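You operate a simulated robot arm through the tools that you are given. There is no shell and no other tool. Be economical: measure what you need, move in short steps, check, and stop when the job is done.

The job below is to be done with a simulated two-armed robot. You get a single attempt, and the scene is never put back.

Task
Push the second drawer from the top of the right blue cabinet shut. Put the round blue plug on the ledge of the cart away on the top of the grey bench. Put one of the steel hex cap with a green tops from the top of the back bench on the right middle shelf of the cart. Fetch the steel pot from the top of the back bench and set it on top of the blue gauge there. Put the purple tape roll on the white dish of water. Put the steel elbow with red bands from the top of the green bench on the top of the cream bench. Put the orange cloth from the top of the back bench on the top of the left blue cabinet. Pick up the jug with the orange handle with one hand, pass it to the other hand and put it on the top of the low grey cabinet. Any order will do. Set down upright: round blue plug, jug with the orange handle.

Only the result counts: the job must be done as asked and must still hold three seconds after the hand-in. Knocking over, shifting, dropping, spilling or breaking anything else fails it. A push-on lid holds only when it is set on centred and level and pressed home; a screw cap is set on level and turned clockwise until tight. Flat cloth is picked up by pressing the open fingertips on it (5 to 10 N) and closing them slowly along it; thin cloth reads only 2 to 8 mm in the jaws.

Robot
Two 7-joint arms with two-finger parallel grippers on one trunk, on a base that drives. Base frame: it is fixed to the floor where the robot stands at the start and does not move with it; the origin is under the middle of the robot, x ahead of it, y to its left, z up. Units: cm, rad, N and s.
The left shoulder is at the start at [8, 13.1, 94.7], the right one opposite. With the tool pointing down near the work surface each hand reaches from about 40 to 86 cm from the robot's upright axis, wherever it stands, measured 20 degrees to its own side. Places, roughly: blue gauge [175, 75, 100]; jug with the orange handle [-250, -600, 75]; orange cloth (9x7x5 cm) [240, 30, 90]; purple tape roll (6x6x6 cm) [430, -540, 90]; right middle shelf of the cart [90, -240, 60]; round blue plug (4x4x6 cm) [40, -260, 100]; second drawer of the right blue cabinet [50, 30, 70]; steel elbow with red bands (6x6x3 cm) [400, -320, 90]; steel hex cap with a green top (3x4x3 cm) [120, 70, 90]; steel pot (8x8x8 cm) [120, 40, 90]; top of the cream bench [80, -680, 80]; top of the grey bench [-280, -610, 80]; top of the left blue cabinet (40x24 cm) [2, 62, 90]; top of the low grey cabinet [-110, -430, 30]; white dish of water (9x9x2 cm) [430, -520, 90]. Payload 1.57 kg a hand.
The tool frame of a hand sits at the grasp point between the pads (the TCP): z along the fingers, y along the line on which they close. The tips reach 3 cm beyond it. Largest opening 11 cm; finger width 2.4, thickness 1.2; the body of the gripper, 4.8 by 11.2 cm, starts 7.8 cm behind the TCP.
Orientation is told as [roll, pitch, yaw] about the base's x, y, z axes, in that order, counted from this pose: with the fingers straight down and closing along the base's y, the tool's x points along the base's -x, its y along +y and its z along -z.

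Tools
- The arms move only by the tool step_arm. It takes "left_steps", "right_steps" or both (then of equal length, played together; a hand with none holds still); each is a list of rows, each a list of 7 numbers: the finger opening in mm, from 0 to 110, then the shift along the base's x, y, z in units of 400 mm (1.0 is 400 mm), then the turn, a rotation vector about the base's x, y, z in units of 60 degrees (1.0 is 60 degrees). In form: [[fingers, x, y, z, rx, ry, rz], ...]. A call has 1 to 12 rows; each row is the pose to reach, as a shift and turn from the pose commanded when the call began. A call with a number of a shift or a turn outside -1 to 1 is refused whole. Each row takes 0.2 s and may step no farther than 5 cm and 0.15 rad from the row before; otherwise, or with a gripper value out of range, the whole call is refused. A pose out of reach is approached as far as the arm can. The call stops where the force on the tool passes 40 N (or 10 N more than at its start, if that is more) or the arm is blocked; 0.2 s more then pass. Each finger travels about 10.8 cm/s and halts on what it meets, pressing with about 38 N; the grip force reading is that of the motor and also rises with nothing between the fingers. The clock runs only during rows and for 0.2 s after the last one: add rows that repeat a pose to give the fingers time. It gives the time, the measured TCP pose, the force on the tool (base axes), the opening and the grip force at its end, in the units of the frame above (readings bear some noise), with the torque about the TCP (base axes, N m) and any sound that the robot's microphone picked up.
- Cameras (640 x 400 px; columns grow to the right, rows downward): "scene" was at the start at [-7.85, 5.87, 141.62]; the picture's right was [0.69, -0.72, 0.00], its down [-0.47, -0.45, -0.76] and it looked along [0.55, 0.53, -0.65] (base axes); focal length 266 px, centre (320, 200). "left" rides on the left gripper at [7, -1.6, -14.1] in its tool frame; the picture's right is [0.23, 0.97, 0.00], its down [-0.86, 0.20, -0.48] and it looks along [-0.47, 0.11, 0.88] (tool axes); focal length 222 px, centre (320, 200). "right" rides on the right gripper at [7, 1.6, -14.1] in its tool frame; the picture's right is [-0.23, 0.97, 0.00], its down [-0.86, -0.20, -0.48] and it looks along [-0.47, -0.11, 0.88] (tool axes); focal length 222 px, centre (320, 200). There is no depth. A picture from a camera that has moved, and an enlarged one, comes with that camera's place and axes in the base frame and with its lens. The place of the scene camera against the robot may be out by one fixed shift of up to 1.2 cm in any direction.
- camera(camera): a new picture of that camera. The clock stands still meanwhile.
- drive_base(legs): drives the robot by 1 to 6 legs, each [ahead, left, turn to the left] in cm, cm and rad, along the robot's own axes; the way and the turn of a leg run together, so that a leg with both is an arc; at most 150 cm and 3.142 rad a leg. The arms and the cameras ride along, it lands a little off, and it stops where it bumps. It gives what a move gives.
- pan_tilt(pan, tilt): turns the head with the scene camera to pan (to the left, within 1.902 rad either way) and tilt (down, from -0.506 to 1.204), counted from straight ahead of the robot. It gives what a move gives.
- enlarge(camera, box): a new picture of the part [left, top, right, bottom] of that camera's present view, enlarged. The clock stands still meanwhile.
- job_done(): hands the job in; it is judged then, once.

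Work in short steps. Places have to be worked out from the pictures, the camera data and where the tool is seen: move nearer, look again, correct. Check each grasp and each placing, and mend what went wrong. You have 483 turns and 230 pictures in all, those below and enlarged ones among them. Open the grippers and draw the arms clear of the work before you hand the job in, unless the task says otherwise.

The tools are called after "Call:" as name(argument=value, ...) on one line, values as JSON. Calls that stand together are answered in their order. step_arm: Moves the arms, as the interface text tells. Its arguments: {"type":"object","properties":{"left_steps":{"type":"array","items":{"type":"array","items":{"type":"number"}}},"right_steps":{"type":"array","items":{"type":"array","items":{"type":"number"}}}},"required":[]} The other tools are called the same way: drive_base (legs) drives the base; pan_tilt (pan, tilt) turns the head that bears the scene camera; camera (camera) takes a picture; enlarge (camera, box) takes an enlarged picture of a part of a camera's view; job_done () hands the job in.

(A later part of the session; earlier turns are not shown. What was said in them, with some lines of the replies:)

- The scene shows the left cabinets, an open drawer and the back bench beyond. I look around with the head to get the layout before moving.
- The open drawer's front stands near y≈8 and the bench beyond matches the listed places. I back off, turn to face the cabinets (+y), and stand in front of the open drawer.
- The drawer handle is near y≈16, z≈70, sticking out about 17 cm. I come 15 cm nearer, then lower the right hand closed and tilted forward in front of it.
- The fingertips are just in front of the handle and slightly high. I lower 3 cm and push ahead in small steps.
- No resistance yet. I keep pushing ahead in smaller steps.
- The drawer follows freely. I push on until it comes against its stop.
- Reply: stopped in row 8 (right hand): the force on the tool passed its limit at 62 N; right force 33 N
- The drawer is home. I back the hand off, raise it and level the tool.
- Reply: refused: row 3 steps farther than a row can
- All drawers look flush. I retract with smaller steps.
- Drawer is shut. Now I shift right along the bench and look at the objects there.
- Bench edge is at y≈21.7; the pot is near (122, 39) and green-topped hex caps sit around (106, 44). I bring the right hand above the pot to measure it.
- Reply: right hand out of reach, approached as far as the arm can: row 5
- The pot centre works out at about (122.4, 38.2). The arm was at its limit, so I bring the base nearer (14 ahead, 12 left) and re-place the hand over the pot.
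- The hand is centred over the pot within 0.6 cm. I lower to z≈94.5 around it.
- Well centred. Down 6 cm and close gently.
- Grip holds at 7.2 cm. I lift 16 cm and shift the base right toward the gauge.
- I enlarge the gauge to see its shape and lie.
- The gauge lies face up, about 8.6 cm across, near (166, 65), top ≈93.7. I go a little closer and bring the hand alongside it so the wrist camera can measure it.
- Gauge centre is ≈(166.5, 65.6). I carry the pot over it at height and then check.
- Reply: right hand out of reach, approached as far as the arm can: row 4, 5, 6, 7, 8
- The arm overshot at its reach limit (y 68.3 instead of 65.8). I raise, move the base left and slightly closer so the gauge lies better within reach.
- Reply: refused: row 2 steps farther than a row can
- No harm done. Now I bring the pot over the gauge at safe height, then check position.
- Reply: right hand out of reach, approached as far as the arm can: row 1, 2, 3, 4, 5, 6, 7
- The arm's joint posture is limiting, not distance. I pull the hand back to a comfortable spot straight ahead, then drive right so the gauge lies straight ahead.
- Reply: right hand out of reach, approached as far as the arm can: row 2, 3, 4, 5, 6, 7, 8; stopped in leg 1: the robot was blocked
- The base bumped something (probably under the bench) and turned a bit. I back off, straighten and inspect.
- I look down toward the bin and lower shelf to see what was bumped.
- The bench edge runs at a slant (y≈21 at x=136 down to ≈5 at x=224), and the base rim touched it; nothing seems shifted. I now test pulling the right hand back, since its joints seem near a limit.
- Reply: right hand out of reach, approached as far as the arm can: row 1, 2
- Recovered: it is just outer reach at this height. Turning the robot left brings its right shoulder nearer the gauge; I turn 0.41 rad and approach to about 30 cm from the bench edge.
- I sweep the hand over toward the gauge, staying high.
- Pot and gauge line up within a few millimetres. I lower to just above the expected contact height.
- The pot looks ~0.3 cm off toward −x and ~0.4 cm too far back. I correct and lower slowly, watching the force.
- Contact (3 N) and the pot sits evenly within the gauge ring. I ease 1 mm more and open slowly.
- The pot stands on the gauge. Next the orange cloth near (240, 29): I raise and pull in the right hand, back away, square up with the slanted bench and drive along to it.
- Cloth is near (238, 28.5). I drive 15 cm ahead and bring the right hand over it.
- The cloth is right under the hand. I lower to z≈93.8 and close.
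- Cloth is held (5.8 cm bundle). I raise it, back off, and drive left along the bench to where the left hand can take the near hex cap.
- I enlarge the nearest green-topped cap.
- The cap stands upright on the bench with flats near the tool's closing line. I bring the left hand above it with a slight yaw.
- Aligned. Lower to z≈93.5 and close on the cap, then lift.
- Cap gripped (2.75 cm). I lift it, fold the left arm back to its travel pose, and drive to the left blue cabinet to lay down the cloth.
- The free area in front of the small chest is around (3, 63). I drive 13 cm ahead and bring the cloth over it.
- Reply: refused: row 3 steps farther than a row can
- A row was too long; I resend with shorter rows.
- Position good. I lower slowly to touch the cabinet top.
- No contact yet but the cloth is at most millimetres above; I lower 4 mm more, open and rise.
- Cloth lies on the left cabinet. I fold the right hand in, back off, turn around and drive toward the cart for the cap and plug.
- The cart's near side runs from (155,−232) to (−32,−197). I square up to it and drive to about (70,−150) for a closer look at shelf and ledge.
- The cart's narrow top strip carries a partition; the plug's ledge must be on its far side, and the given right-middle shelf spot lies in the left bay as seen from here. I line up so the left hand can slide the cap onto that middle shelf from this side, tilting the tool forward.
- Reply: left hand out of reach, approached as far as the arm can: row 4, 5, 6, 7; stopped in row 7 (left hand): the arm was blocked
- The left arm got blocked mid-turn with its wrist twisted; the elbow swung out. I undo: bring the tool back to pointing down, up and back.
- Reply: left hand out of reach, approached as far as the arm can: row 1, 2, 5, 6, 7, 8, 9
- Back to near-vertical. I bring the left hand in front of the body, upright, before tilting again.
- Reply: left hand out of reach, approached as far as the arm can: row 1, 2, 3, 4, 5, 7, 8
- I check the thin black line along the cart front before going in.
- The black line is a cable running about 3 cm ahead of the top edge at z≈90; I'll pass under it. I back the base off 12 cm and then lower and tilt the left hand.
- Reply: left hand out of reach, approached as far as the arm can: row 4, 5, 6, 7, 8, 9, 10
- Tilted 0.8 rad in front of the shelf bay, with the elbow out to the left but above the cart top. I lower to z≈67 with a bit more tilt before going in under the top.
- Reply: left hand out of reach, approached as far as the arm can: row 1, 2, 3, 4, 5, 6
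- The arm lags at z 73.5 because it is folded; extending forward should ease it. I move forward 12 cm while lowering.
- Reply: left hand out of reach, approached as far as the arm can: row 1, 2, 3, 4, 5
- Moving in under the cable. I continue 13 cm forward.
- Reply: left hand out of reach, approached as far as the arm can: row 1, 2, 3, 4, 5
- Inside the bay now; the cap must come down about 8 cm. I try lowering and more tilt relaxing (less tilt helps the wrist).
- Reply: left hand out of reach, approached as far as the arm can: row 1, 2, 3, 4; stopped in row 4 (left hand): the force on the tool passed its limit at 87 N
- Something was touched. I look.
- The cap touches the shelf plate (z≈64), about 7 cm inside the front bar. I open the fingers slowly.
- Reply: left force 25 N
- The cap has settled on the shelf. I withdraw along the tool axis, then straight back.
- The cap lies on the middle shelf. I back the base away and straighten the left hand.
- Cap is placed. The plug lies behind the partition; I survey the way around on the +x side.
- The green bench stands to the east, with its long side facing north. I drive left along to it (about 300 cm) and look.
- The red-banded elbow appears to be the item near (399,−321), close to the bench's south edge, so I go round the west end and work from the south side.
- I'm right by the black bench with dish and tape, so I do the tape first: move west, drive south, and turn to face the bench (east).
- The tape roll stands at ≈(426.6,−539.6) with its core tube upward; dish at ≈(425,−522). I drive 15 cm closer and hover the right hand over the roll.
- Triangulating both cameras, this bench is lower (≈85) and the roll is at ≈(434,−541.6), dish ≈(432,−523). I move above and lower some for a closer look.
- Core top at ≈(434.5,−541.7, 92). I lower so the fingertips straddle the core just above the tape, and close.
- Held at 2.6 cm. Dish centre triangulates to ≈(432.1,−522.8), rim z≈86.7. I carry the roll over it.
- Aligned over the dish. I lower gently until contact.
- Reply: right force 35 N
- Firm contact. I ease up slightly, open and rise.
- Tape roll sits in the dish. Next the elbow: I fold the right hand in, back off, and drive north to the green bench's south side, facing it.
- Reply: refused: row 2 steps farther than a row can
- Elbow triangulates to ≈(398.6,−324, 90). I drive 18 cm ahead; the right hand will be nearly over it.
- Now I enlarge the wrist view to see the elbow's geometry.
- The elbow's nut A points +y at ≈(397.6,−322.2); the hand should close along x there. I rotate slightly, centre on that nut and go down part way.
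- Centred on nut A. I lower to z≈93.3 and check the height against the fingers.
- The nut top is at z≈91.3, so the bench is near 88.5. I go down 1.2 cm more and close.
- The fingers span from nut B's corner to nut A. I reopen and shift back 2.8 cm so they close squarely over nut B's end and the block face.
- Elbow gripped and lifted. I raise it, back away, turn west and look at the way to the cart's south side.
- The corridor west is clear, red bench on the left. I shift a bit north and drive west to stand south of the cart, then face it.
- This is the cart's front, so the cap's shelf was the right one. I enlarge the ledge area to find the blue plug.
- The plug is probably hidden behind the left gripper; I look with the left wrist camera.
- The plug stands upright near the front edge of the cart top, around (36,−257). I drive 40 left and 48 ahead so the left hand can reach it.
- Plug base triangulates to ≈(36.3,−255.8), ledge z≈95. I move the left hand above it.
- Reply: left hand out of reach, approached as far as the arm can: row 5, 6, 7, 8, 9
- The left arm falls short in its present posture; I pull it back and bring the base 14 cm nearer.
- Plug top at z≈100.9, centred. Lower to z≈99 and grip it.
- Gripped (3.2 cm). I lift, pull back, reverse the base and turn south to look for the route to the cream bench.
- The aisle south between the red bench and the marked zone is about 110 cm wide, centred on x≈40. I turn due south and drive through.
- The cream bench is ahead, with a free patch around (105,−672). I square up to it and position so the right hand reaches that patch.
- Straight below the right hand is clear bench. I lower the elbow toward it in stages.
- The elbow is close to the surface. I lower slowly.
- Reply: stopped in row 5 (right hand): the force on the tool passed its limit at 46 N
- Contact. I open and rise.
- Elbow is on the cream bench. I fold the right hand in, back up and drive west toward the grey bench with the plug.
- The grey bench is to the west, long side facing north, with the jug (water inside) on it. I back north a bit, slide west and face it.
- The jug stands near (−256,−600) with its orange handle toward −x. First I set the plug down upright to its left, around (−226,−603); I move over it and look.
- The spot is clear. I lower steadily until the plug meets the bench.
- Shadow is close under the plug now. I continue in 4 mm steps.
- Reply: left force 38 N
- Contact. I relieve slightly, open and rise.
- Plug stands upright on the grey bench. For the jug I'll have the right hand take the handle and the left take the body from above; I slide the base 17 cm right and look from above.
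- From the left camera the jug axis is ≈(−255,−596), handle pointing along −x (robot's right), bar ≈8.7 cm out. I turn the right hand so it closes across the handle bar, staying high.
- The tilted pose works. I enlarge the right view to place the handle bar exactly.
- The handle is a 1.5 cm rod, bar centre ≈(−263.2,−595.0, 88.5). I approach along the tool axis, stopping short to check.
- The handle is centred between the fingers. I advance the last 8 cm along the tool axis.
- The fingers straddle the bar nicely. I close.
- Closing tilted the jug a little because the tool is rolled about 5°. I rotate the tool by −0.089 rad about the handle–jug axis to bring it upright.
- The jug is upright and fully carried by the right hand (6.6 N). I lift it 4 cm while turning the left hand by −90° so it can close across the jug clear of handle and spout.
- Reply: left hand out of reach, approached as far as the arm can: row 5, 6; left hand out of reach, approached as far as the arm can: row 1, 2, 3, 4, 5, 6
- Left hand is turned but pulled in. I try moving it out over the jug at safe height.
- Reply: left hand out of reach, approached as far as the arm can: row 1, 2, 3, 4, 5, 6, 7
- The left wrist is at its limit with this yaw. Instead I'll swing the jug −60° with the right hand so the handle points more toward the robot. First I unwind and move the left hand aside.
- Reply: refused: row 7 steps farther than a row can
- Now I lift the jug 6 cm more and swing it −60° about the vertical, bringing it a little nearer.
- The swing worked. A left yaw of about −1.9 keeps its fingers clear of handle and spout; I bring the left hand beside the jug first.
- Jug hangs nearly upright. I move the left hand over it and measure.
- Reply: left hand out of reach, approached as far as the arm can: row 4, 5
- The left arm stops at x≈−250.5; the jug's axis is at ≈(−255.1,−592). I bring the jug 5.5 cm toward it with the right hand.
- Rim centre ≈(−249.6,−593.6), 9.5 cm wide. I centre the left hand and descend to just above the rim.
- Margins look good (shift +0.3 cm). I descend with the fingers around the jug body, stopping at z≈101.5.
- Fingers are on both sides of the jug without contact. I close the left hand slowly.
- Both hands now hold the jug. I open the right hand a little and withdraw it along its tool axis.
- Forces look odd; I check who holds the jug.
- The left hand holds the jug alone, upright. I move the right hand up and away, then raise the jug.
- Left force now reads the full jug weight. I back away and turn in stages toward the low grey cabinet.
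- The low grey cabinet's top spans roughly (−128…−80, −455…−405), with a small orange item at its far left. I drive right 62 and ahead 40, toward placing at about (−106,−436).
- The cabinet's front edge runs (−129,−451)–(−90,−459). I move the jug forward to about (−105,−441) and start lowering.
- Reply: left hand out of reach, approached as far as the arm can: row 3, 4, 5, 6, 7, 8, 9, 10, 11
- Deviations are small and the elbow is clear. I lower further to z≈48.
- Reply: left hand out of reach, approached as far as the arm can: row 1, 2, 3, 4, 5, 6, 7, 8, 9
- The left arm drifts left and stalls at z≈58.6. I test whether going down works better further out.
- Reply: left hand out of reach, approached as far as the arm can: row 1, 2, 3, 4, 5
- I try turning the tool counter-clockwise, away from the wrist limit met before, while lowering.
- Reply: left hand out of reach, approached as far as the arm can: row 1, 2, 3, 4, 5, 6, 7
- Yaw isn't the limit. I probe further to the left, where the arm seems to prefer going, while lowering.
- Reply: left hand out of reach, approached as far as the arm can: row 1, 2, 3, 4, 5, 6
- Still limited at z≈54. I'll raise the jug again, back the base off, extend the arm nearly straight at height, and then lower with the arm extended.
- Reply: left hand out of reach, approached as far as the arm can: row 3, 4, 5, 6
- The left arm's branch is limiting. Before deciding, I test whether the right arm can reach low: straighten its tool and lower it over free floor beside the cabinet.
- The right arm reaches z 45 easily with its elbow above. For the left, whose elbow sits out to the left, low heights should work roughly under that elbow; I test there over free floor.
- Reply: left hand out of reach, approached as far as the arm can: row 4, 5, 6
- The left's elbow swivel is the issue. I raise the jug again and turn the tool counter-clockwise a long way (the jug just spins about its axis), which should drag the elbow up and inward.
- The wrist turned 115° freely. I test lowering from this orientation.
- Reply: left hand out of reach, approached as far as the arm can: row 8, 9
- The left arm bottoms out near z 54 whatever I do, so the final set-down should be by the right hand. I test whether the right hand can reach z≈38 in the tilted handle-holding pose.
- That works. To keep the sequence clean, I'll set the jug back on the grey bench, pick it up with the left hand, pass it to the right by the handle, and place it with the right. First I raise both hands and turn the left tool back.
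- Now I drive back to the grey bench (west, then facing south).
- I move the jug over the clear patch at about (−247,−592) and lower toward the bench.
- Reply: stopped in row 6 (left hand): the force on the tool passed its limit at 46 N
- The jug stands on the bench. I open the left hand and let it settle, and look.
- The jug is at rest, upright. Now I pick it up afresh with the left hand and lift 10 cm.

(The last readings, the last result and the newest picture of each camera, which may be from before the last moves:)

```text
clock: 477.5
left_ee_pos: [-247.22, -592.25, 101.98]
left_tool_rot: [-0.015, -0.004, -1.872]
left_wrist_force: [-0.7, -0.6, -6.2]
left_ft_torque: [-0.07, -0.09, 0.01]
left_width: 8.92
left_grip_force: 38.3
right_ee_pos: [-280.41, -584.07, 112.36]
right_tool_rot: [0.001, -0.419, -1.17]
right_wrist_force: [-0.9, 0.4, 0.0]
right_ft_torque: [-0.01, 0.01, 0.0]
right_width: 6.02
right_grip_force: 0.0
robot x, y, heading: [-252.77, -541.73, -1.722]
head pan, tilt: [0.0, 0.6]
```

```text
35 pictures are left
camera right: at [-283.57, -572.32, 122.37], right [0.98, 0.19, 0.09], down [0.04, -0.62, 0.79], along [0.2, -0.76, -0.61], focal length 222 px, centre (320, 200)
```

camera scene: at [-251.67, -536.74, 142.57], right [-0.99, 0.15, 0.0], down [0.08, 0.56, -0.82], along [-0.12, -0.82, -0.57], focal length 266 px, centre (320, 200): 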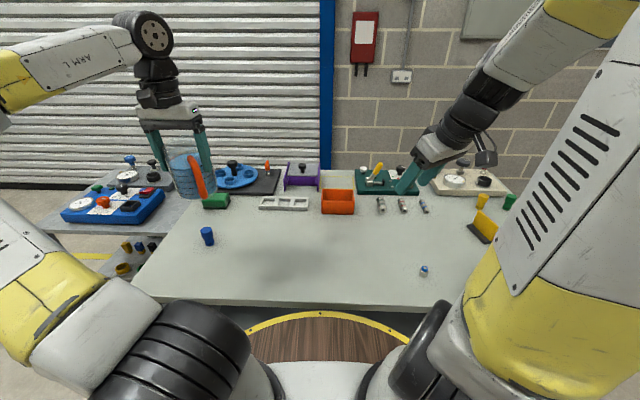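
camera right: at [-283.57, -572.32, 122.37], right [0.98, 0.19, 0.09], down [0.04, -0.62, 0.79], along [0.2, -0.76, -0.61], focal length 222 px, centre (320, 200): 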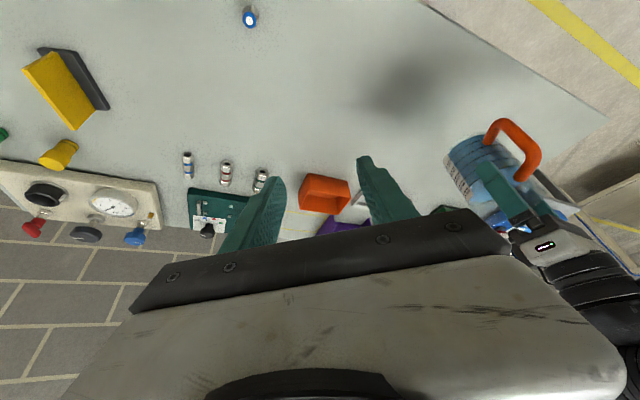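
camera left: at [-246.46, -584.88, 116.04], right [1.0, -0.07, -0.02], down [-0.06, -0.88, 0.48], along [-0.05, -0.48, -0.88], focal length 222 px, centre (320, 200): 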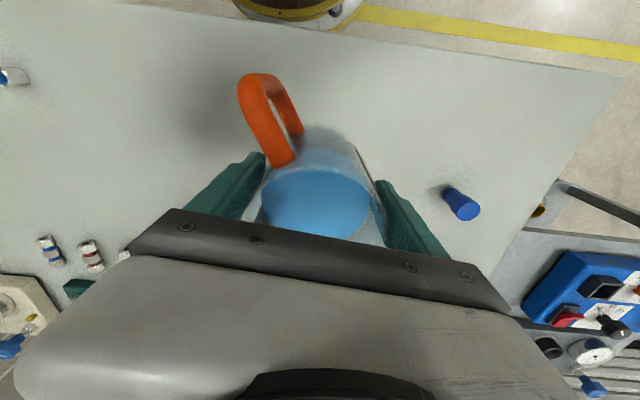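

Left holds it securely (6.2 N). I bring the right hand to a standoff behind the handle, along its tool axis.

Call:
step_arm(right_steps=[[50, 0.1, 0.02, 0.01, 0, 0, 0], [45, 0.2, 0.04, 0.02, 0, 0, 0], [40, 0.3, 0.06, 0.02, 0, 0, 0], [40, 0.4, 0.075, 0.02, 0, 0, 0], [40, 0.5, 0.08, 0.01, 0, 0, 0], [40, 0.6, 0.08, 0, 0, 0, 0], [40, 0.7, 0.077, -0.005, 0, 0, 0], [40, 0.7, 0.077, -0.005, 0, 0, 0]])

Call:
camera(camera="right")

Call:
camera(camera="left")

```text
clock: 479.3
left_ee_pos: [-247.25, -592.13, 102.02]
left_tool_rot: [-0.016, -0.004, -1.872]
left_wrist_force: [0.0, 0.1, -6.2]
left_ft_torque: [-0.04, -0.06, -0.02]
left_width: 8.9
left_grip_force: 37.9
right_ee_pos: [-252.34, -580.93, 112.13]
right_tool_rot: [-0.002, -0.424, -1.169]
right_wrist_force: [-0.4, 0.6, 1.0]
right_ft_torque: [-0.01, -0.02, -0.01]
right_width: 4.0
right_grip_force: 0.0
robot x, y, heading: [-252.44, -541.77, -1.723]
head pan, tilt: [0.0, 0.6]
```

```text
34 pictures are left
camera right: at [-255.53, -569.31, 122.17], right [0.98, 0.19, 0.09], down [0.04, -0.62, 0.79], along [0.2, -0.77, -0.61], focal length 222 px, centre (320, 200)
```

right: 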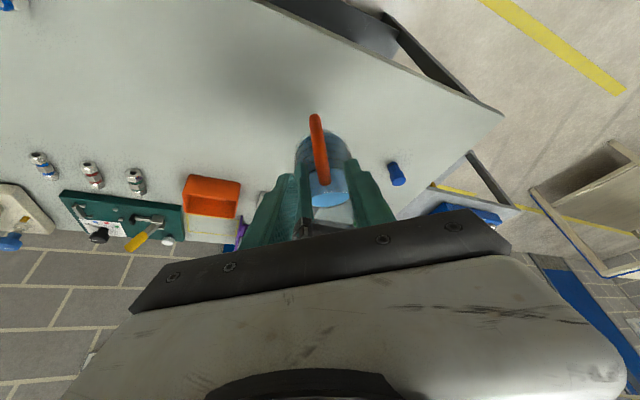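

```text
33 pictures are left
camera left: at [-246.47, -584.88, 116.01], right [1.0, -0.07, -0.02], down [-0.06, -0.88, 0.48], along [-0.05, -0.48, -0.88], focal length 222 px, centre (320, 200)
```

left: 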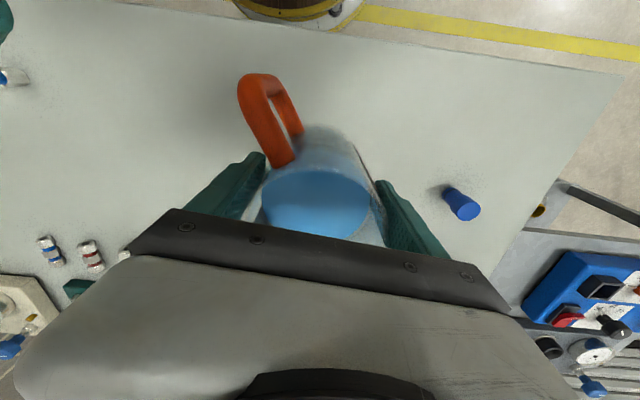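

The handle is centred. I advance along the tool axis onto it.

Call:
step_arm(right_steps=[[40, 0.012, -0.03, -0.075, 0, 0, 0], [40, 0.024, -0.063, -0.155, 0, 0, 0], [40, 0.037, -0.098, -0.24, 0, 0, 0], [40, 0.05, -0.131, -0.32, 0, 0, 0], [40, 0.05, -0.131, -0.32, 0, 0, 0]])

Call:
camera(camera="right")

Call:
enlarge(camera="scene", box=[190, 130, 390, 270])

```text
clock: 480.5
left_ee_pos: [-247.21, -592.29, 102.06]
left_tool_rot: [-0.016, -0.006, -1.873]
left_wrist_force: [0.2, -0.1, -6.1]
left_ft_torque: [-0.03, -0.07, -0.03]
left_width: 8.86
left_grip_force: 37.8
right_ee_pos: [-250.5, -586.13, 99.27]
right_tool_rot: [0.0, -0.42, -1.171]
right_wrist_force: [0.1, 0.2, 0.1]
right_ft_torque: [-0.06, 0.02, 0.0]
right_width: 4.02
right_grip_force: 0.1
robot x, y, heading: [-252.48, -541.69, -1.723]
head pan, tilt: [0.0, 0.6]
```

```text
32 pictures are left
camera right: at [-253.6, -574.52, 109.22], right [0.98, 0.19, 0.09], down [0.04, -0.62, 0.79], along [0.2, -0.76, -0.61], focal length 222 px, centre (320, 200)
```

right: 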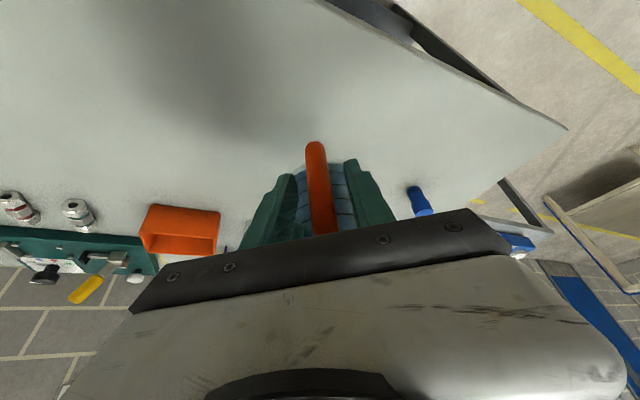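

```text
2.86 times, centred on (290, 200) of scene
camera zoom: at [-251.68, -536.74, 142.57], right [-0.99, 0.15, 0.0], down [0.08, 0.56, -0.82], along [-0.12, -0.82, -0.57], focal length 761 px, centre (406, 200)
```

zoom: 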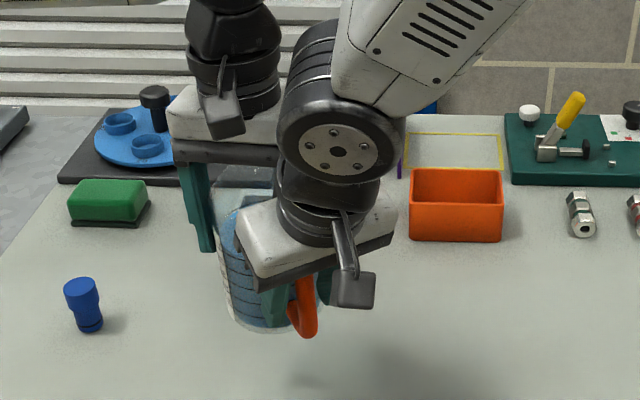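

The handle is between the right fingers. I close the right hand.

Call:
step_arm(right_steps=[[30, 0, 0, 0, 0, 0, 0], [20, 0, 0, 0, 0, 0, 0], [12, 0, 0, 0, 0, 0, 0], [5, 0, 0, 0, 0, 0, 0], [5, 0, 0, 0, 0, 0, 0]])

```text
clock: 481.7
left_ee_pos: [-247.18, -592.27, 102.02]
left_tool_rot: [-0.017, -0.006, -1.871]
left_wrist_force: [-11.8, -5.1, -6.3]
left_ft_torque: [0.04, -0.48, 0.99]
left_width: 8.9
left_grip_force: 38.0
right_ee_pos: [-250.23, -586.25, 99.22]
right_tool_rot: [0.002, -0.422, -1.171]
right_wrist_force: [12.4, 4.9, -0.2]
right_ft_torque: [-0.28, 0.73, -0.1]
right_width: 1.6
right_grip_force: 31.5
robot x, y, heading: [-252.63, -541.64, -1.719]
head pan, tilt: [0.0, 0.6]
```

Gripped at 1.6 cm. I relieve the side load slightly, then open the left hand fully and raise it straight up.

Call:
step_arm(right_steps=[[5, 0.004, 0.002, 0, 0, 0, 0], [5, 0.004, 0.002, 0, 0, 0, 0]])

Call:
step_arm(left_steps=[[94, 0, 0, 0, 0, 0, 0], [102, 0, 0, 0, 0, 0, 0], [110, 0, 0, 0, 0, 0, 0], [110, 0, 0, 0, 0, 0, 0]])

Call:
camera(camera="left")

```text
clock: 482.3
left_ee_pos: [-247.28, -592.07, 102.02]
left_tool_rot: [-0.015, -0.006, -1.873]
left_wrist_force: [-4.4, 0.6, 3.1]
left_ft_torque: [0.92, 0.21, 0.32]
left_width: 8.92
left_grip_force: 38.3
right_ee_pos: [-250.26, -586.14, 99.17]
right_tool_rot: [-0.002, -0.42, -1.17]
right_wrist_force: [3.8, -1.0, -2.6]
right_ft_torque: [-0.36, 0.14, -0.11]
right_width: 1.54
right_grip_force: 31.0
robot x, y, heading: [-252.69, -541.61, -1.722]
head pan, tilt: [0.0, 0.6]
```

```text
clock: 483.3
left_ee_pos: [-247.19, -592.19, 101.97]
left_tool_rot: [-0.016, -0.005, -1.872]
left_wrist_force: [-0.6, 0.3, 0.5]
left_ft_torque: [-0.01, -0.01, 0.01]
left_width: 11.0
left_grip_force: 0.0
right_ee_pos: [-250.32, -586.03, 99.31]
right_tool_rot: [-0.001, -0.422, -1.173]
right_wrist_force: [-0.1, 0.0, 0.9]
right_ft_torque: [0.33, 0.12, -0.01]
right_width: 1.55
right_grip_force: 31.6
robot x, y, heading: [-252.87, -541.81, -1.722]
head pan, tilt: [0.0, 0.6]
```

```text
30 pictures are left
camera left: at [-246.46, -584.88, 116.01], right [1.0, -0.07, -0.02], down [-0.06, -0.88, 0.48], along [-0.05, -0.48, -0.88], focal length 222 px, centre (320, 200)
```

left: 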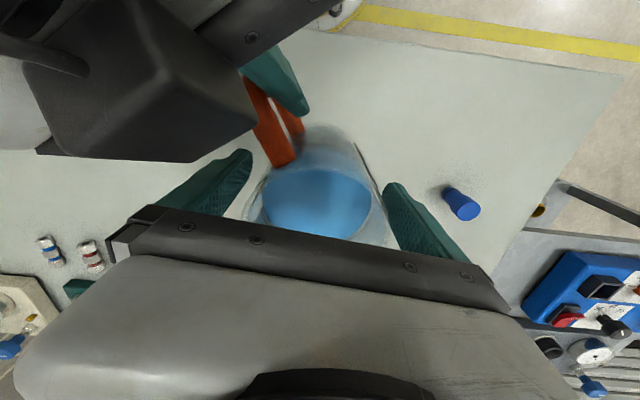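

The right hand holds it. I raise the left hand clear and move it aside.

Call:
step_arm(left_steps=[[110, 0, 0, 0.05, 0, 0, 0], [110, 0, 0, 0.12, 0, 0, 0], [110, 0, 0, 0.2, 0, 0, 0], [110, 0, 0, 0.3, 0, 0, 0], [110, 0.06, 0, 0.38, 0, 0, 0], [110, 0.16, 0, 0.4, 0, 0, 0], [110, 0.26, 0.03, 0.4, 0, 0, 0], [110, 0.36, 0.08, 0.4, 0, 0, 0], [110, 0.46, 0.12, 0.4, 0, 0, 0]])

Call:
enlarge(camera="scene", box=[190, 130, 390, 270])

Call:
camera(camera="left")

```text
clock: 485.3
left_ee_pos: [-228.79, -587.51, 118.1]
left_tool_rot: [-0.015, -0.005, -1.873]
left_wrist_force: [-0.6, -0.2, 0.7]
left_ft_torque: [0.0, -0.02, 0.0]
left_width: 11.01
left_grip_force: 0.0
right_ee_pos: [-250.35, -586.15, 99.24]
right_tool_rot: [-0.001, -0.42, -1.172]
right_wrist_force: [-1.0, -0.3, 0.0]
right_ft_torque: [0.34, 0.09, 0.0]
right_width: 1.54
right_grip_force: 31.7
robot x, y, heading: [-252.64, -541.85, -1.725]
head pan, tilt: [0.0, 0.6]
```

```text
2.86 times, centred on (290, 200) of scene
camera zoom: at [-251.71, -536.78, 142.58], right [-0.99, 0.15, 0.0], down [0.09, 0.56, -0.82], along [-0.12, -0.82, -0.57], focal length 761 px, centre (406, 200)
```

zoom: 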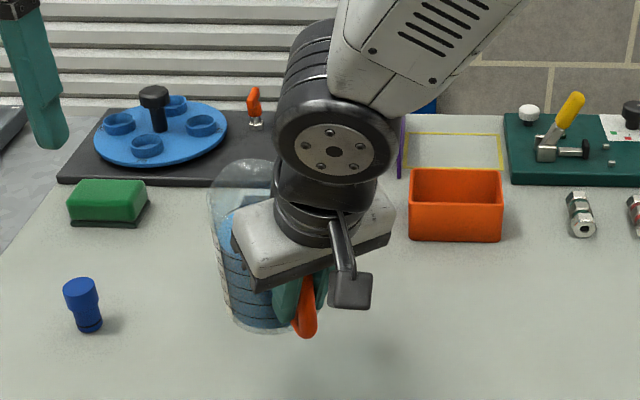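

```text
28 pictures are left
camera left: at [-228.07, -580.22, 132.08], right [1.0, -0.07, -0.02], down [-0.06, -0.88, 0.48], along [-0.05, -0.48, -0.88], focal length 222 px, centre (320, 200)
```

left: 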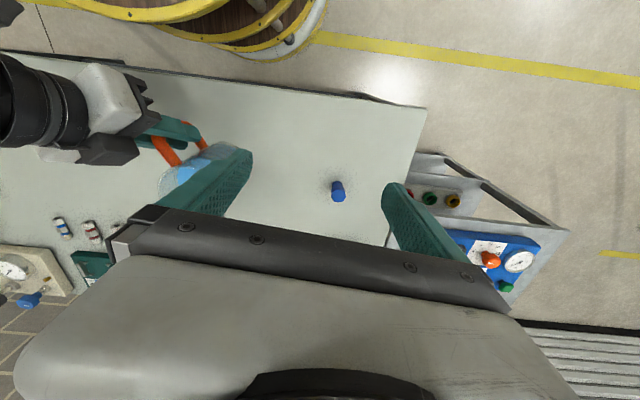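

The jug hangs upright from the right hand. I raise it 10 cm and drive back to the cabinet.

Call:
step_arm(right_steps=[[5, 0, 0, 0.03, 0, 0, 0], [5, 0, 0.01, 0.08, 0, 0, 0], [5, 0, 0.02, 0.13, 0, 0, 0], [5, 0, 0.03, 0.18, 0, 0, 0], [5, 0, 0.04, 0.23, 0, 0, 0], [5, 0, 0.05, 0.27, 0, 0, 0], [5, 0, 0.05, 0.27, 0, 0, 0]])

Call:
drive_base(legs=[[-22, 0, 0], [0, 0, 1.57], [85, 0, 0], [0, 0, 1.57]])

Call:
drive_base(legs=[[0, -42, 0], [22, 0, 0]])

Call:
pan_tilt(pan=-0.1, tilt=0.9)

Call:
camera(camera="scene")

```text
clock: 486.9
left_ee_pos: [-228.74, -587.47, 118.08]
left_tool_rot: [-0.015, -0.006, -1.873]
left_wrist_force: [-0.3, -0.9, 1.1]
left_ft_torque: [-0.04, 0.02, 0.0]
left_width: 11.0
left_grip_force: 0.0
right_ee_pos: [-250.23, -584.05, 109.93]
right_tool_rot: [-0.002, -0.42, -1.171]
right_wrist_force: [-0.4, -0.2, -5.3]
right_ft_torque: [0.37, 0.14, 0.01]
right_width: 1.57
right_grip_force: 31.7
robot x, y, heading: [-252.7, -541.61, -1.724]
head pan, tilt: [0.0, 0.6]
```

```text
clock: 500.3
left_ee_pos: [-188.27, -487.4, 118.17]
left_tool_rot: [-0.015, -0.006, 1.258]
left_wrist_force: [-0.4, -0.7, 0.1]
left_ft_torque: [0.03, 0.03, 0.04]
left_width: 11.01
left_grip_force: 0.0
right_ee_pos: [-166.92, -490.89, 109.97]
right_tool_rot: [0.0, -0.422, 1.959]
right_wrist_force: [-0.3, -0.4, -5.8]
right_ft_torque: [-0.34, -0.13, -0.01]
right_width: 1.55
right_grip_force: 30.8
robot x, y, heading: [-164.87, -532.93, 1.407]
head pan, tilt: [0.0, 0.6]
```

```text
clock: 504.2
left_ee_pos: [-143.4, -471.92, 117.95]
left_tool_rot: [-0.016, -0.005, 1.26]
left_wrist_force: [0.3, -0.1, 0.4]
left_ft_torque: [0.0, 0.0, 0.0]
left_width: 11.02
left_grip_force: 0.0
right_ee_pos: [-122.05, -475.39, 110.03]
right_tool_rot: [-0.002, -0.42, 1.961]
right_wrist_force: [-0.1, 0.7, -6.5]
right_ft_torque: [-0.34, -0.17, 0.02]
right_width: 1.57
right_grip_force: 31.1
robot x, y, heading: [-120.4, -517.93, 1.417]
head pan, tilt: [0.0, 0.6]
```

```text
clock: 505.0
left_ee_pos: [-143.41, -471.93, 117.99]
left_tool_rot: [-0.016, -0.006, 1.259]
left_wrist_force: [0.4, 0.0, -0.4]
left_ft_torque: [0.02, -0.01, -0.03]
left_width: 10.99
left_grip_force: 0.1
right_ee_pos: [-121.93, -475.45, 109.99]
right_tool_rot: [-0.001, -0.422, 1.961]
right_wrist_force: [0.8, 0.7, -6.1]
right_ft_torque: [-0.33, -0.12, -0.02]
right_width: 1.56
right_grip_force: 31.2
robot x, y, heading: [-120.18, -517.89, 1.407]
head pan, tilt: [-0.099, 0.901]
```

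```text
27 pictures are left
camera scene: at [-120.35, -524.27, 140.1], right [0.97, -0.26, 0.0], down [-0.2, -0.76, -0.62], along [0.16, 0.6, -0.78], focal length 266 px, centre (320, 200)
```

scene: 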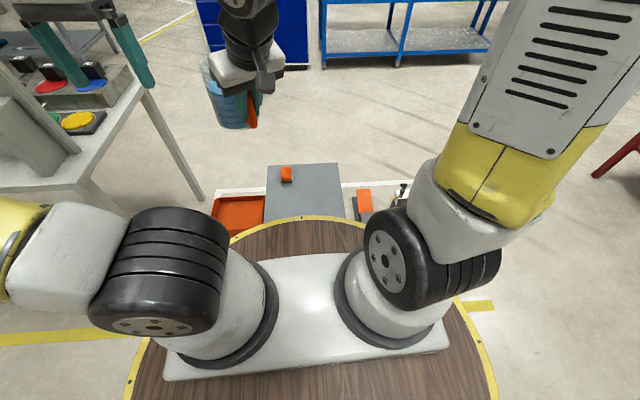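

I drive 15 cm ahead and bring the jug over the cabinet at height.

Call:
drive_base(legs=[[15, 0, 0]])

Call:
step_arm(right_steps=[[5, 0.06, 0.05, 0, 0, 0, 0], [5, 0.13, 0.1, 0, 0, 0, 0], [5, 0.2, 0.15, -0.02, 0, 0, 0], [5, 0.27, 0.2, -0.05, 0, 0, 0], [5, 0.34, 0.26, -0.08, 0, 0, 0], [5, 0.41, 0.32, -0.12, 0, 0, 0], [5, 0.48, 0.38, -0.16, 0, 0, 0], [5, 0.512, 0.415, -0.22, 0, 0, 0], [5, 0.512, 0.415, -0.31, 0, 0, 0], [5, 0.512, 0.415, -0.4, 0, 0, 0], [5, 0.512, 0.415, -0.5, 0, 0, 0]])

Call:
camera(camera="scene")

```text
clock: 506.4
left_ee_pos: [-141.03, -457.19, 118.25]
left_tool_rot: [-0.018, -0.005, 1.262]
left_wrist_force: [0.7, 0.5, 0.0]
left_ft_torque: [0.03, 0.02, -0.02]
left_width: 11.0
left_grip_force: 0.1
right_ee_pos: [-119.67, -460.7, 109.92]
right_tool_rot: [-0.002, -0.422, 1.962]
right_wrist_force: [0.1, -0.1, -5.5]
right_ft_torque: [-0.33, -0.11, 0.01]
right_width: 1.58
right_grip_force: 31.0
robot x, y, heading: [-117.87, -503.01, 1.409]
head pan, tilt: [-0.099, 0.901]
```

```text
clock: 508.8
left_ee_pos: [-141.02, -457.13, 118.03]
left_tool_rot: [-0.016, -0.005, 1.261]
left_wrist_force: [-0.5, -0.6, 0.8]
left_ft_torque: [0.01, 0.01, 0.0]
left_width: 11.01
left_grip_force: 0.1
right_ee_pos: [-99.21, -444.0, 89.92]
right_tool_rot: [-0.001, -0.42, 1.962]
right_wrist_force: [-0.3, -1.3, -4.7]
right_ft_torque: [-0.34, -0.13, 0.0]
right_width: 1.55
right_grip_force: 31.4
robot x, y, heading: [-117.86, -503.3, 1.413]
head pan, tilt: [-0.099, 0.901]
```

```text
26 pictures are left
camera scene: at [-117.94, -509.54, 140.09], right [0.97, -0.26, 0.0], down [-0.2, -0.76, -0.62], along [0.16, 0.6, -0.78], focal length 266 px, centre (320, 200)
```

scene: 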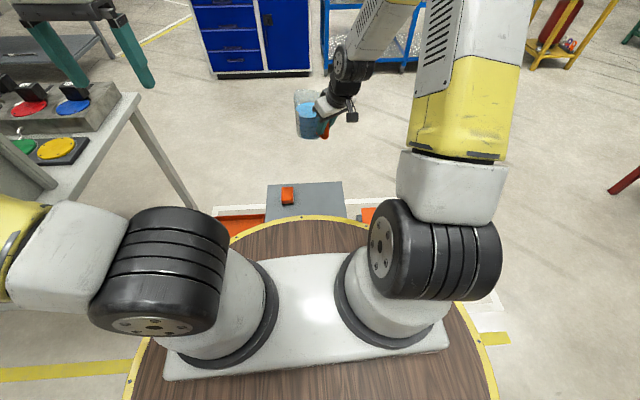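

Lowering the jug toward the cabinet: 38 cm more.

Call:
step_arm(right_steps=[[5, 0, 0, -0.08, 0, 0, 0], [5, 0, 0, -0.17, 0, 0, 0], [5, 0, 0, -0.26, 0, 0, 0], [5, 0, 0, -0.35, 0, 0, 0], [5, 0, 0, -0.44, 0, 0, 0], [5, 0, 0, -0.53, 0, 0, 0], [5, 0, 0, -0.62, 0, 0, 0], [5, 0, 0, -0.71, 0, 0, 0], [5, 0, 0, -0.8, 0, 0, 0], [5, 0, 0, -0.88, 0, 0, 0], [5, 0, 0, -0.95, 0, 0, 0], [5, 0, 0, -0.95, 0, 0, 0]])

Call:
camera(camera="right")

Call:
camera(camera="scene")

```text
clock: 511.4
left_ee_pos: [-141.07, -457.16, 118.06]
left_tool_rot: [-0.016, -0.007, 1.261]
left_wrist_force: [0.0, 0.1, 0.1]
left_ft_torque: [-0.03, -0.02, -0.02]
left_width: 11.03
left_grip_force: 0.1
right_ee_pos: [-99.08, -444.06, 51.9]
right_tool_rot: [-0.002, -0.421, 1.963]
right_wrist_force: [1.3, 0.1, -5.7]
right_ft_torque: [-0.35, -0.14, -0.01]
right_width: 1.54
right_grip_force: 31.8
robot x, y, heading: [-117.46, -503.41, 1.407]
head pan, tilt: [-0.099, 0.901]
```

```text
25 pictures are left
camera right: at [-95.89, -455.95, 61.94], right [-0.98, -0.18, 0.09], down [-0.04, 0.62, 0.79], along [-0.2, 0.77, -0.61], focal length 222 px, centre (320, 200)
```

right: 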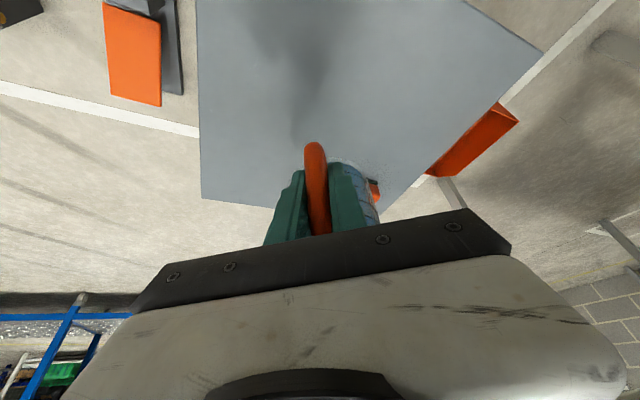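

```text
24 pictures are left
camera scene: at [-117.94, -509.51, 140.1], right [0.97, -0.26, 0.0], down [-0.2, -0.76, -0.62], along [0.16, 0.6, -0.78], focal length 266 px, centre (320, 200)
```

scene: 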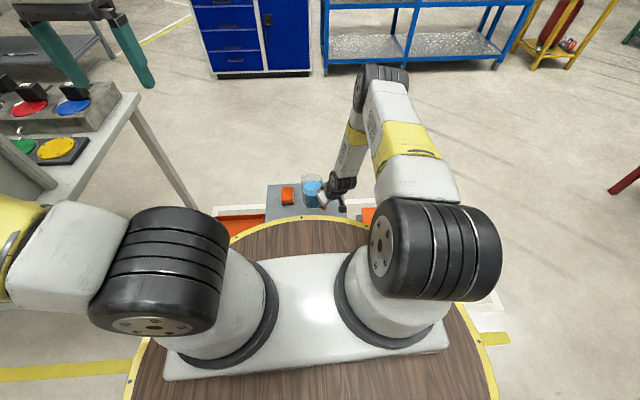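

The landing spot (−102,−438) is well inside the cabinet top and clear of the orange item. I lower 11 cm more, then feel for contact.

Call:
step_arm(right_steps=[[5, 0, 0, -0.07, 0, 0, 0], [5, 0, 0, -0.14, 0, 0, 0], [5, 0, 0, -0.21, 0, 0, 0], [5, 0, 0, -0.27, 0, 0, 0], [5, 0, 0, -0.27, 0, 0, 0]])

Call:
step_arm(right_steps=[[5, 0, 0, -0.008, 0, 0, 0], [5, 0, 0, -0.016, 0, 0, 0], [5, 0, 0, -0.024, 0, 0, 0], [5, 0, 0, -0.032, 0, 0, 0], [5, 0, 0, -0.04, 0, 0, 0]])

```text
clock: 512.6
left_ee_pos: [-140.92, -457.05, 118.09]
left_tool_rot: [-0.015, -0.003, 1.262]
left_wrist_force: [-0.5, 0.1, 0.4]
left_ft_torque: [0.0, 0.05, -0.02]
left_width: 11.02
left_grip_force: 0.0
right_ee_pos: [-99.25, -444.02, 41.16]
right_tool_rot: [-0.001, -0.421, 1.962]
right_wrist_force: [0.8, 0.4, -5.4]
right_ft_torque: [-0.35, -0.14, 0.02]
right_width: 1.58
right_grip_force: 31.4
robot x, y, heading: [-117.92, -503.24, 1.413]
head pan, tilt: [-0.099, 0.901]
```

```text
clock: 513.8
left_ee_pos: [-141.0, -457.19, 118.13]
left_tool_rot: [-0.015, -0.005, 1.262]
left_wrist_force: [0.4, -0.7, 0.0]
left_ft_torque: [-0.01, -0.01, 0.02]
left_width: 11.01
left_grip_force: 0.1
right_ee_pos: [-99.18, -444.15, 39.69]
right_tool_rot: [-0.002, -0.422, 1.963]
right_wrist_force: [4.0, -4.2, 20.6]
right_ft_torque: [0.31, 0.06, -0.02]
right_width: 1.58
right_grip_force: 31.5
robot x, y, heading: [-117.76, -502.81, 1.411]
head pan, tilt: [-0.099, 0.901]
```

Contact (about 20 N upward). I ease slightly, open, and withdraw along the tool axis.

Call:
step_arm(right_steps=[[5, 0, 0, 0.003, 0, 0, 0], [18, 0, 0, 0.003, 0, 0, 0], [24, 0, 0, 0.003, 0, 0, 0], [34, 0, 0, 0.003, 0, 0, 0], [42, 0, 0, 0.003, 0, 0, 0]])

Call:
camera(camera="right")

```text
clock: 515.0
left_ee_pos: [-141.06, -457.21, 117.99]
left_tool_rot: [-0.016, -0.005, 1.263]
left_wrist_force: [0.1, 0.1, -0.3]
left_ft_torque: [0.0, 0.02, 0.01]
left_width: 10.96
left_grip_force: 0.0
right_ee_pos: [-99.14, -444.2, 39.65]
right_tool_rot: [-0.002, -0.42, 1.965]
right_wrist_force: [1.1, 0.2, -0.1]
right_ft_torque: [-0.01, 0.05, 0.01]
right_width: 4.21
right_grip_force: 0.1
robot x, y, heading: [-117.91, -503.04, 1.411]
head pan, tilt: [-0.099, 0.901]
```

```text
23 pictures are left
camera right: at [-96.01, -456.07, 49.72], right [-0.98, -0.18, 0.09], down [-0.04, 0.62, 0.79], along [-0.2, 0.77, -0.61], focal length 222 px, centre (320, 200)
```

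right: 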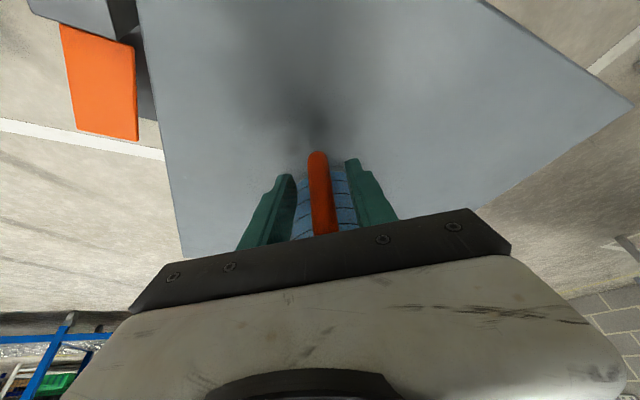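

Released and standing. I withdraw along the tool axis and rise.

Call:
step_arm(right_steps=[[42, 0.008, -0.019, 0.046, 0, 0, 0], [42, 0.02, -0.047, 0.114, 0, 0, 0], [42, 0.034, -0.082, 0.2, 0, 0, 0], [50, 0.05, -0.12, 0.29, 0, 0, 0], [60, 0.06, -0.15, 0.4, 0, 0, 0], [60, 0.08, -0.15, 0.52, 0, 0, 0], [60, 0.1, -0.15, 0.64, 0, 0, 0], [60, 0.12, -0.15, 0.76, 0, 0, 0], [60, 0.14, -0.15, 0.88, 0, 0, 0], [60, 0.16, -0.15, 1.0, 0, 0, 0]])

Call:
camera(camera="scene")

Call:
camera(camera="right")

```text
clock: 517.2
left_ee_pos: [-140.95, -457.21, 118.16]
left_tool_rot: [-0.016, -0.005, 1.261]
left_wrist_force: [0.1, 0.6, -0.2]
left_ft_torque: [-0.06, -0.02, 0.01]
left_width: 11.02
left_grip_force: 0.2
right_ee_pos: [-92.49, -449.9, 79.99]
right_tool_rot: [0.001, -0.419, 1.963]
right_wrist_force: [-0.4, -0.2, -0.6]
right_ft_torque: [-0.03, 0.0, 0.01]
right_width: 6.0
right_grip_force: 0.0
robot x, y, heading: [-117.43, -503.01, 1.416]
head pan, tilt: [-0.099, 0.901]
```

```text
22 pictures are left
camera scene: at [-117.94, -509.49, 140.1], right [0.97, -0.26, 0.0], down [-0.2, -0.76, -0.62], along [0.16, 0.6, -0.78], focal length 266 px, centre (320, 200)
```

scene: 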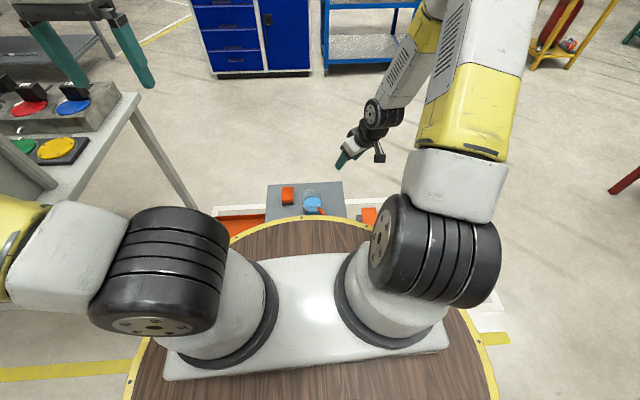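

```text
21 pictures are left
camera right: at [-89.4, -461.8, 90.06], right [-0.98, -0.18, 0.09], down [-0.04, 0.62, 0.78], along [-0.2, 0.76, -0.61], focal length 222 px, centre (320, 200)
```

right: 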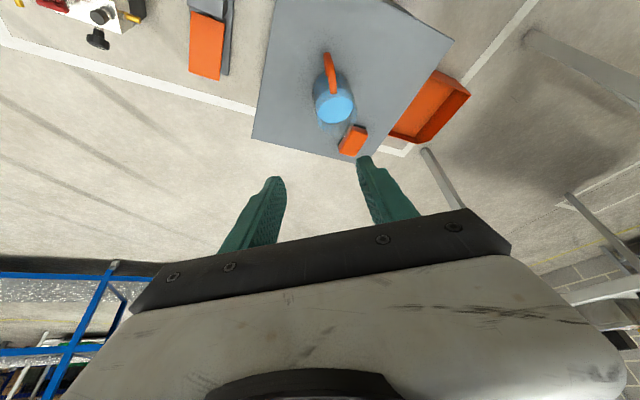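

The jug stands upright on the low grey cabinet. I back the base away with the hands clear and then hand in.

Call:
drive_base(legs=[[-20, 0, 0]])

Call:
pan_tilt(pan=-0.1, tilt=0.8)

Call:
camera(camera="scene")

```text
clock: 518.8
left_ee_pos: [-144.32, -476.98, 118.14]
left_tool_rot: [-0.016, -0.006, 1.265]
left_wrist_force: [0.1, -0.2, 0.0]
left_ft_torque: [-0.02, -0.03, 0.0]
left_width: 10.98
left_grip_force: 0.0
right_ee_pos: [-95.89, -469.32, 80.03]
right_tool_rot: [-0.001, -0.421, 1.965]
right_wrist_force: [0.1, 0.4, -0.3]
right_ft_torque: [0.02, -0.01, 0.0]
right_width: 6.0
right_grip_force: 0.1
robot x, y, heading: [-120.97, -522.33, 1.413]
head pan, tilt: [-0.099, 0.901]
```

```text
clock: 519.4
left_ee_pos: [-144.3, -476.87, 118.12]
left_tool_rot: [-0.018, -0.007, 1.264]
left_wrist_force: [0.1, 0.9, -0.3]
left_ft_torque: [0.03, -0.01, 0.02]
left_width: 10.99
left_grip_force: 0.0
right_ee_pos: [-95.87, -469.43, 80.02]
right_tool_rot: [-0.002, -0.42, 1.966]
right_wrist_force: [0.3, 0.1, -0.8]
right_ft_torque: [-0.01, 0.0, 0.0]
right_width: 5.99
right_grip_force: 0.0
robot x, y, heading: [-120.84, -522.53, 1.412]
head pan, tilt: [-0.099, 0.799]
```

```text
20 pictures are left
camera scene: at [-120.92, -528.65, 140.88], right [0.97, -0.25, 0.0], down [-0.18, -0.69, -0.7], along [0.18, 0.67, -0.72], focal length 266 px, centre (320, 200)
```

scene: 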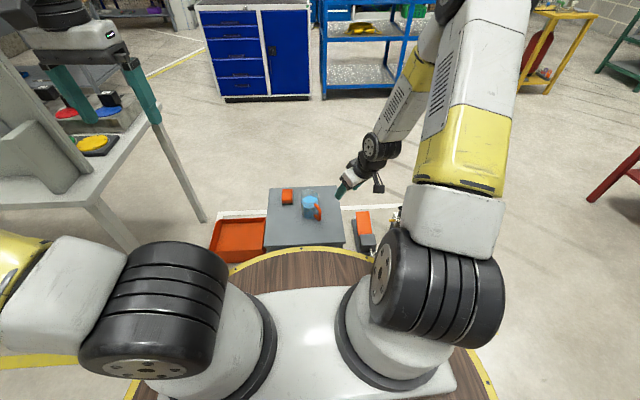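

Everything is placed, the jug stands upright and both grippers are open and clear. I hand in.

Call:
job_done()

```text
The job is handed in.
```

I handed the job in with all eight parts done; I checked each by camera as I did it but did not look at them again before handing in.

- **Drawer:** the second drawer of the right blue cabinet is pushed shut.
- **Plug:** it stands upright on the top of the grey bench.
- **Hex cap:** one green-topped cap is on the right middle shelf, about 7 cm in from the cart's back edge; it may be lying on its side.
- **Pot:** it stands centred on the blue gauge.
- **Tape roll:** it sits in the white dish of water.
- **Elbow:** it is on the top of the cream bench.
- **Cloth:** it is on the top of the left blue cabinet.
- **Jug:** it stands upright on the low grey cabinet. The first pass, right hand to left, could not be finished because the left arm would not reach low enough. I set the jug back on the grey bench, picked it up with the left hand, passed it to the right and placed it with the right. I saw no spill.

The base bumped the edge of the back bench once. I saw nothing shift there, but could not rule out a slight movement of the green bin beneath it.
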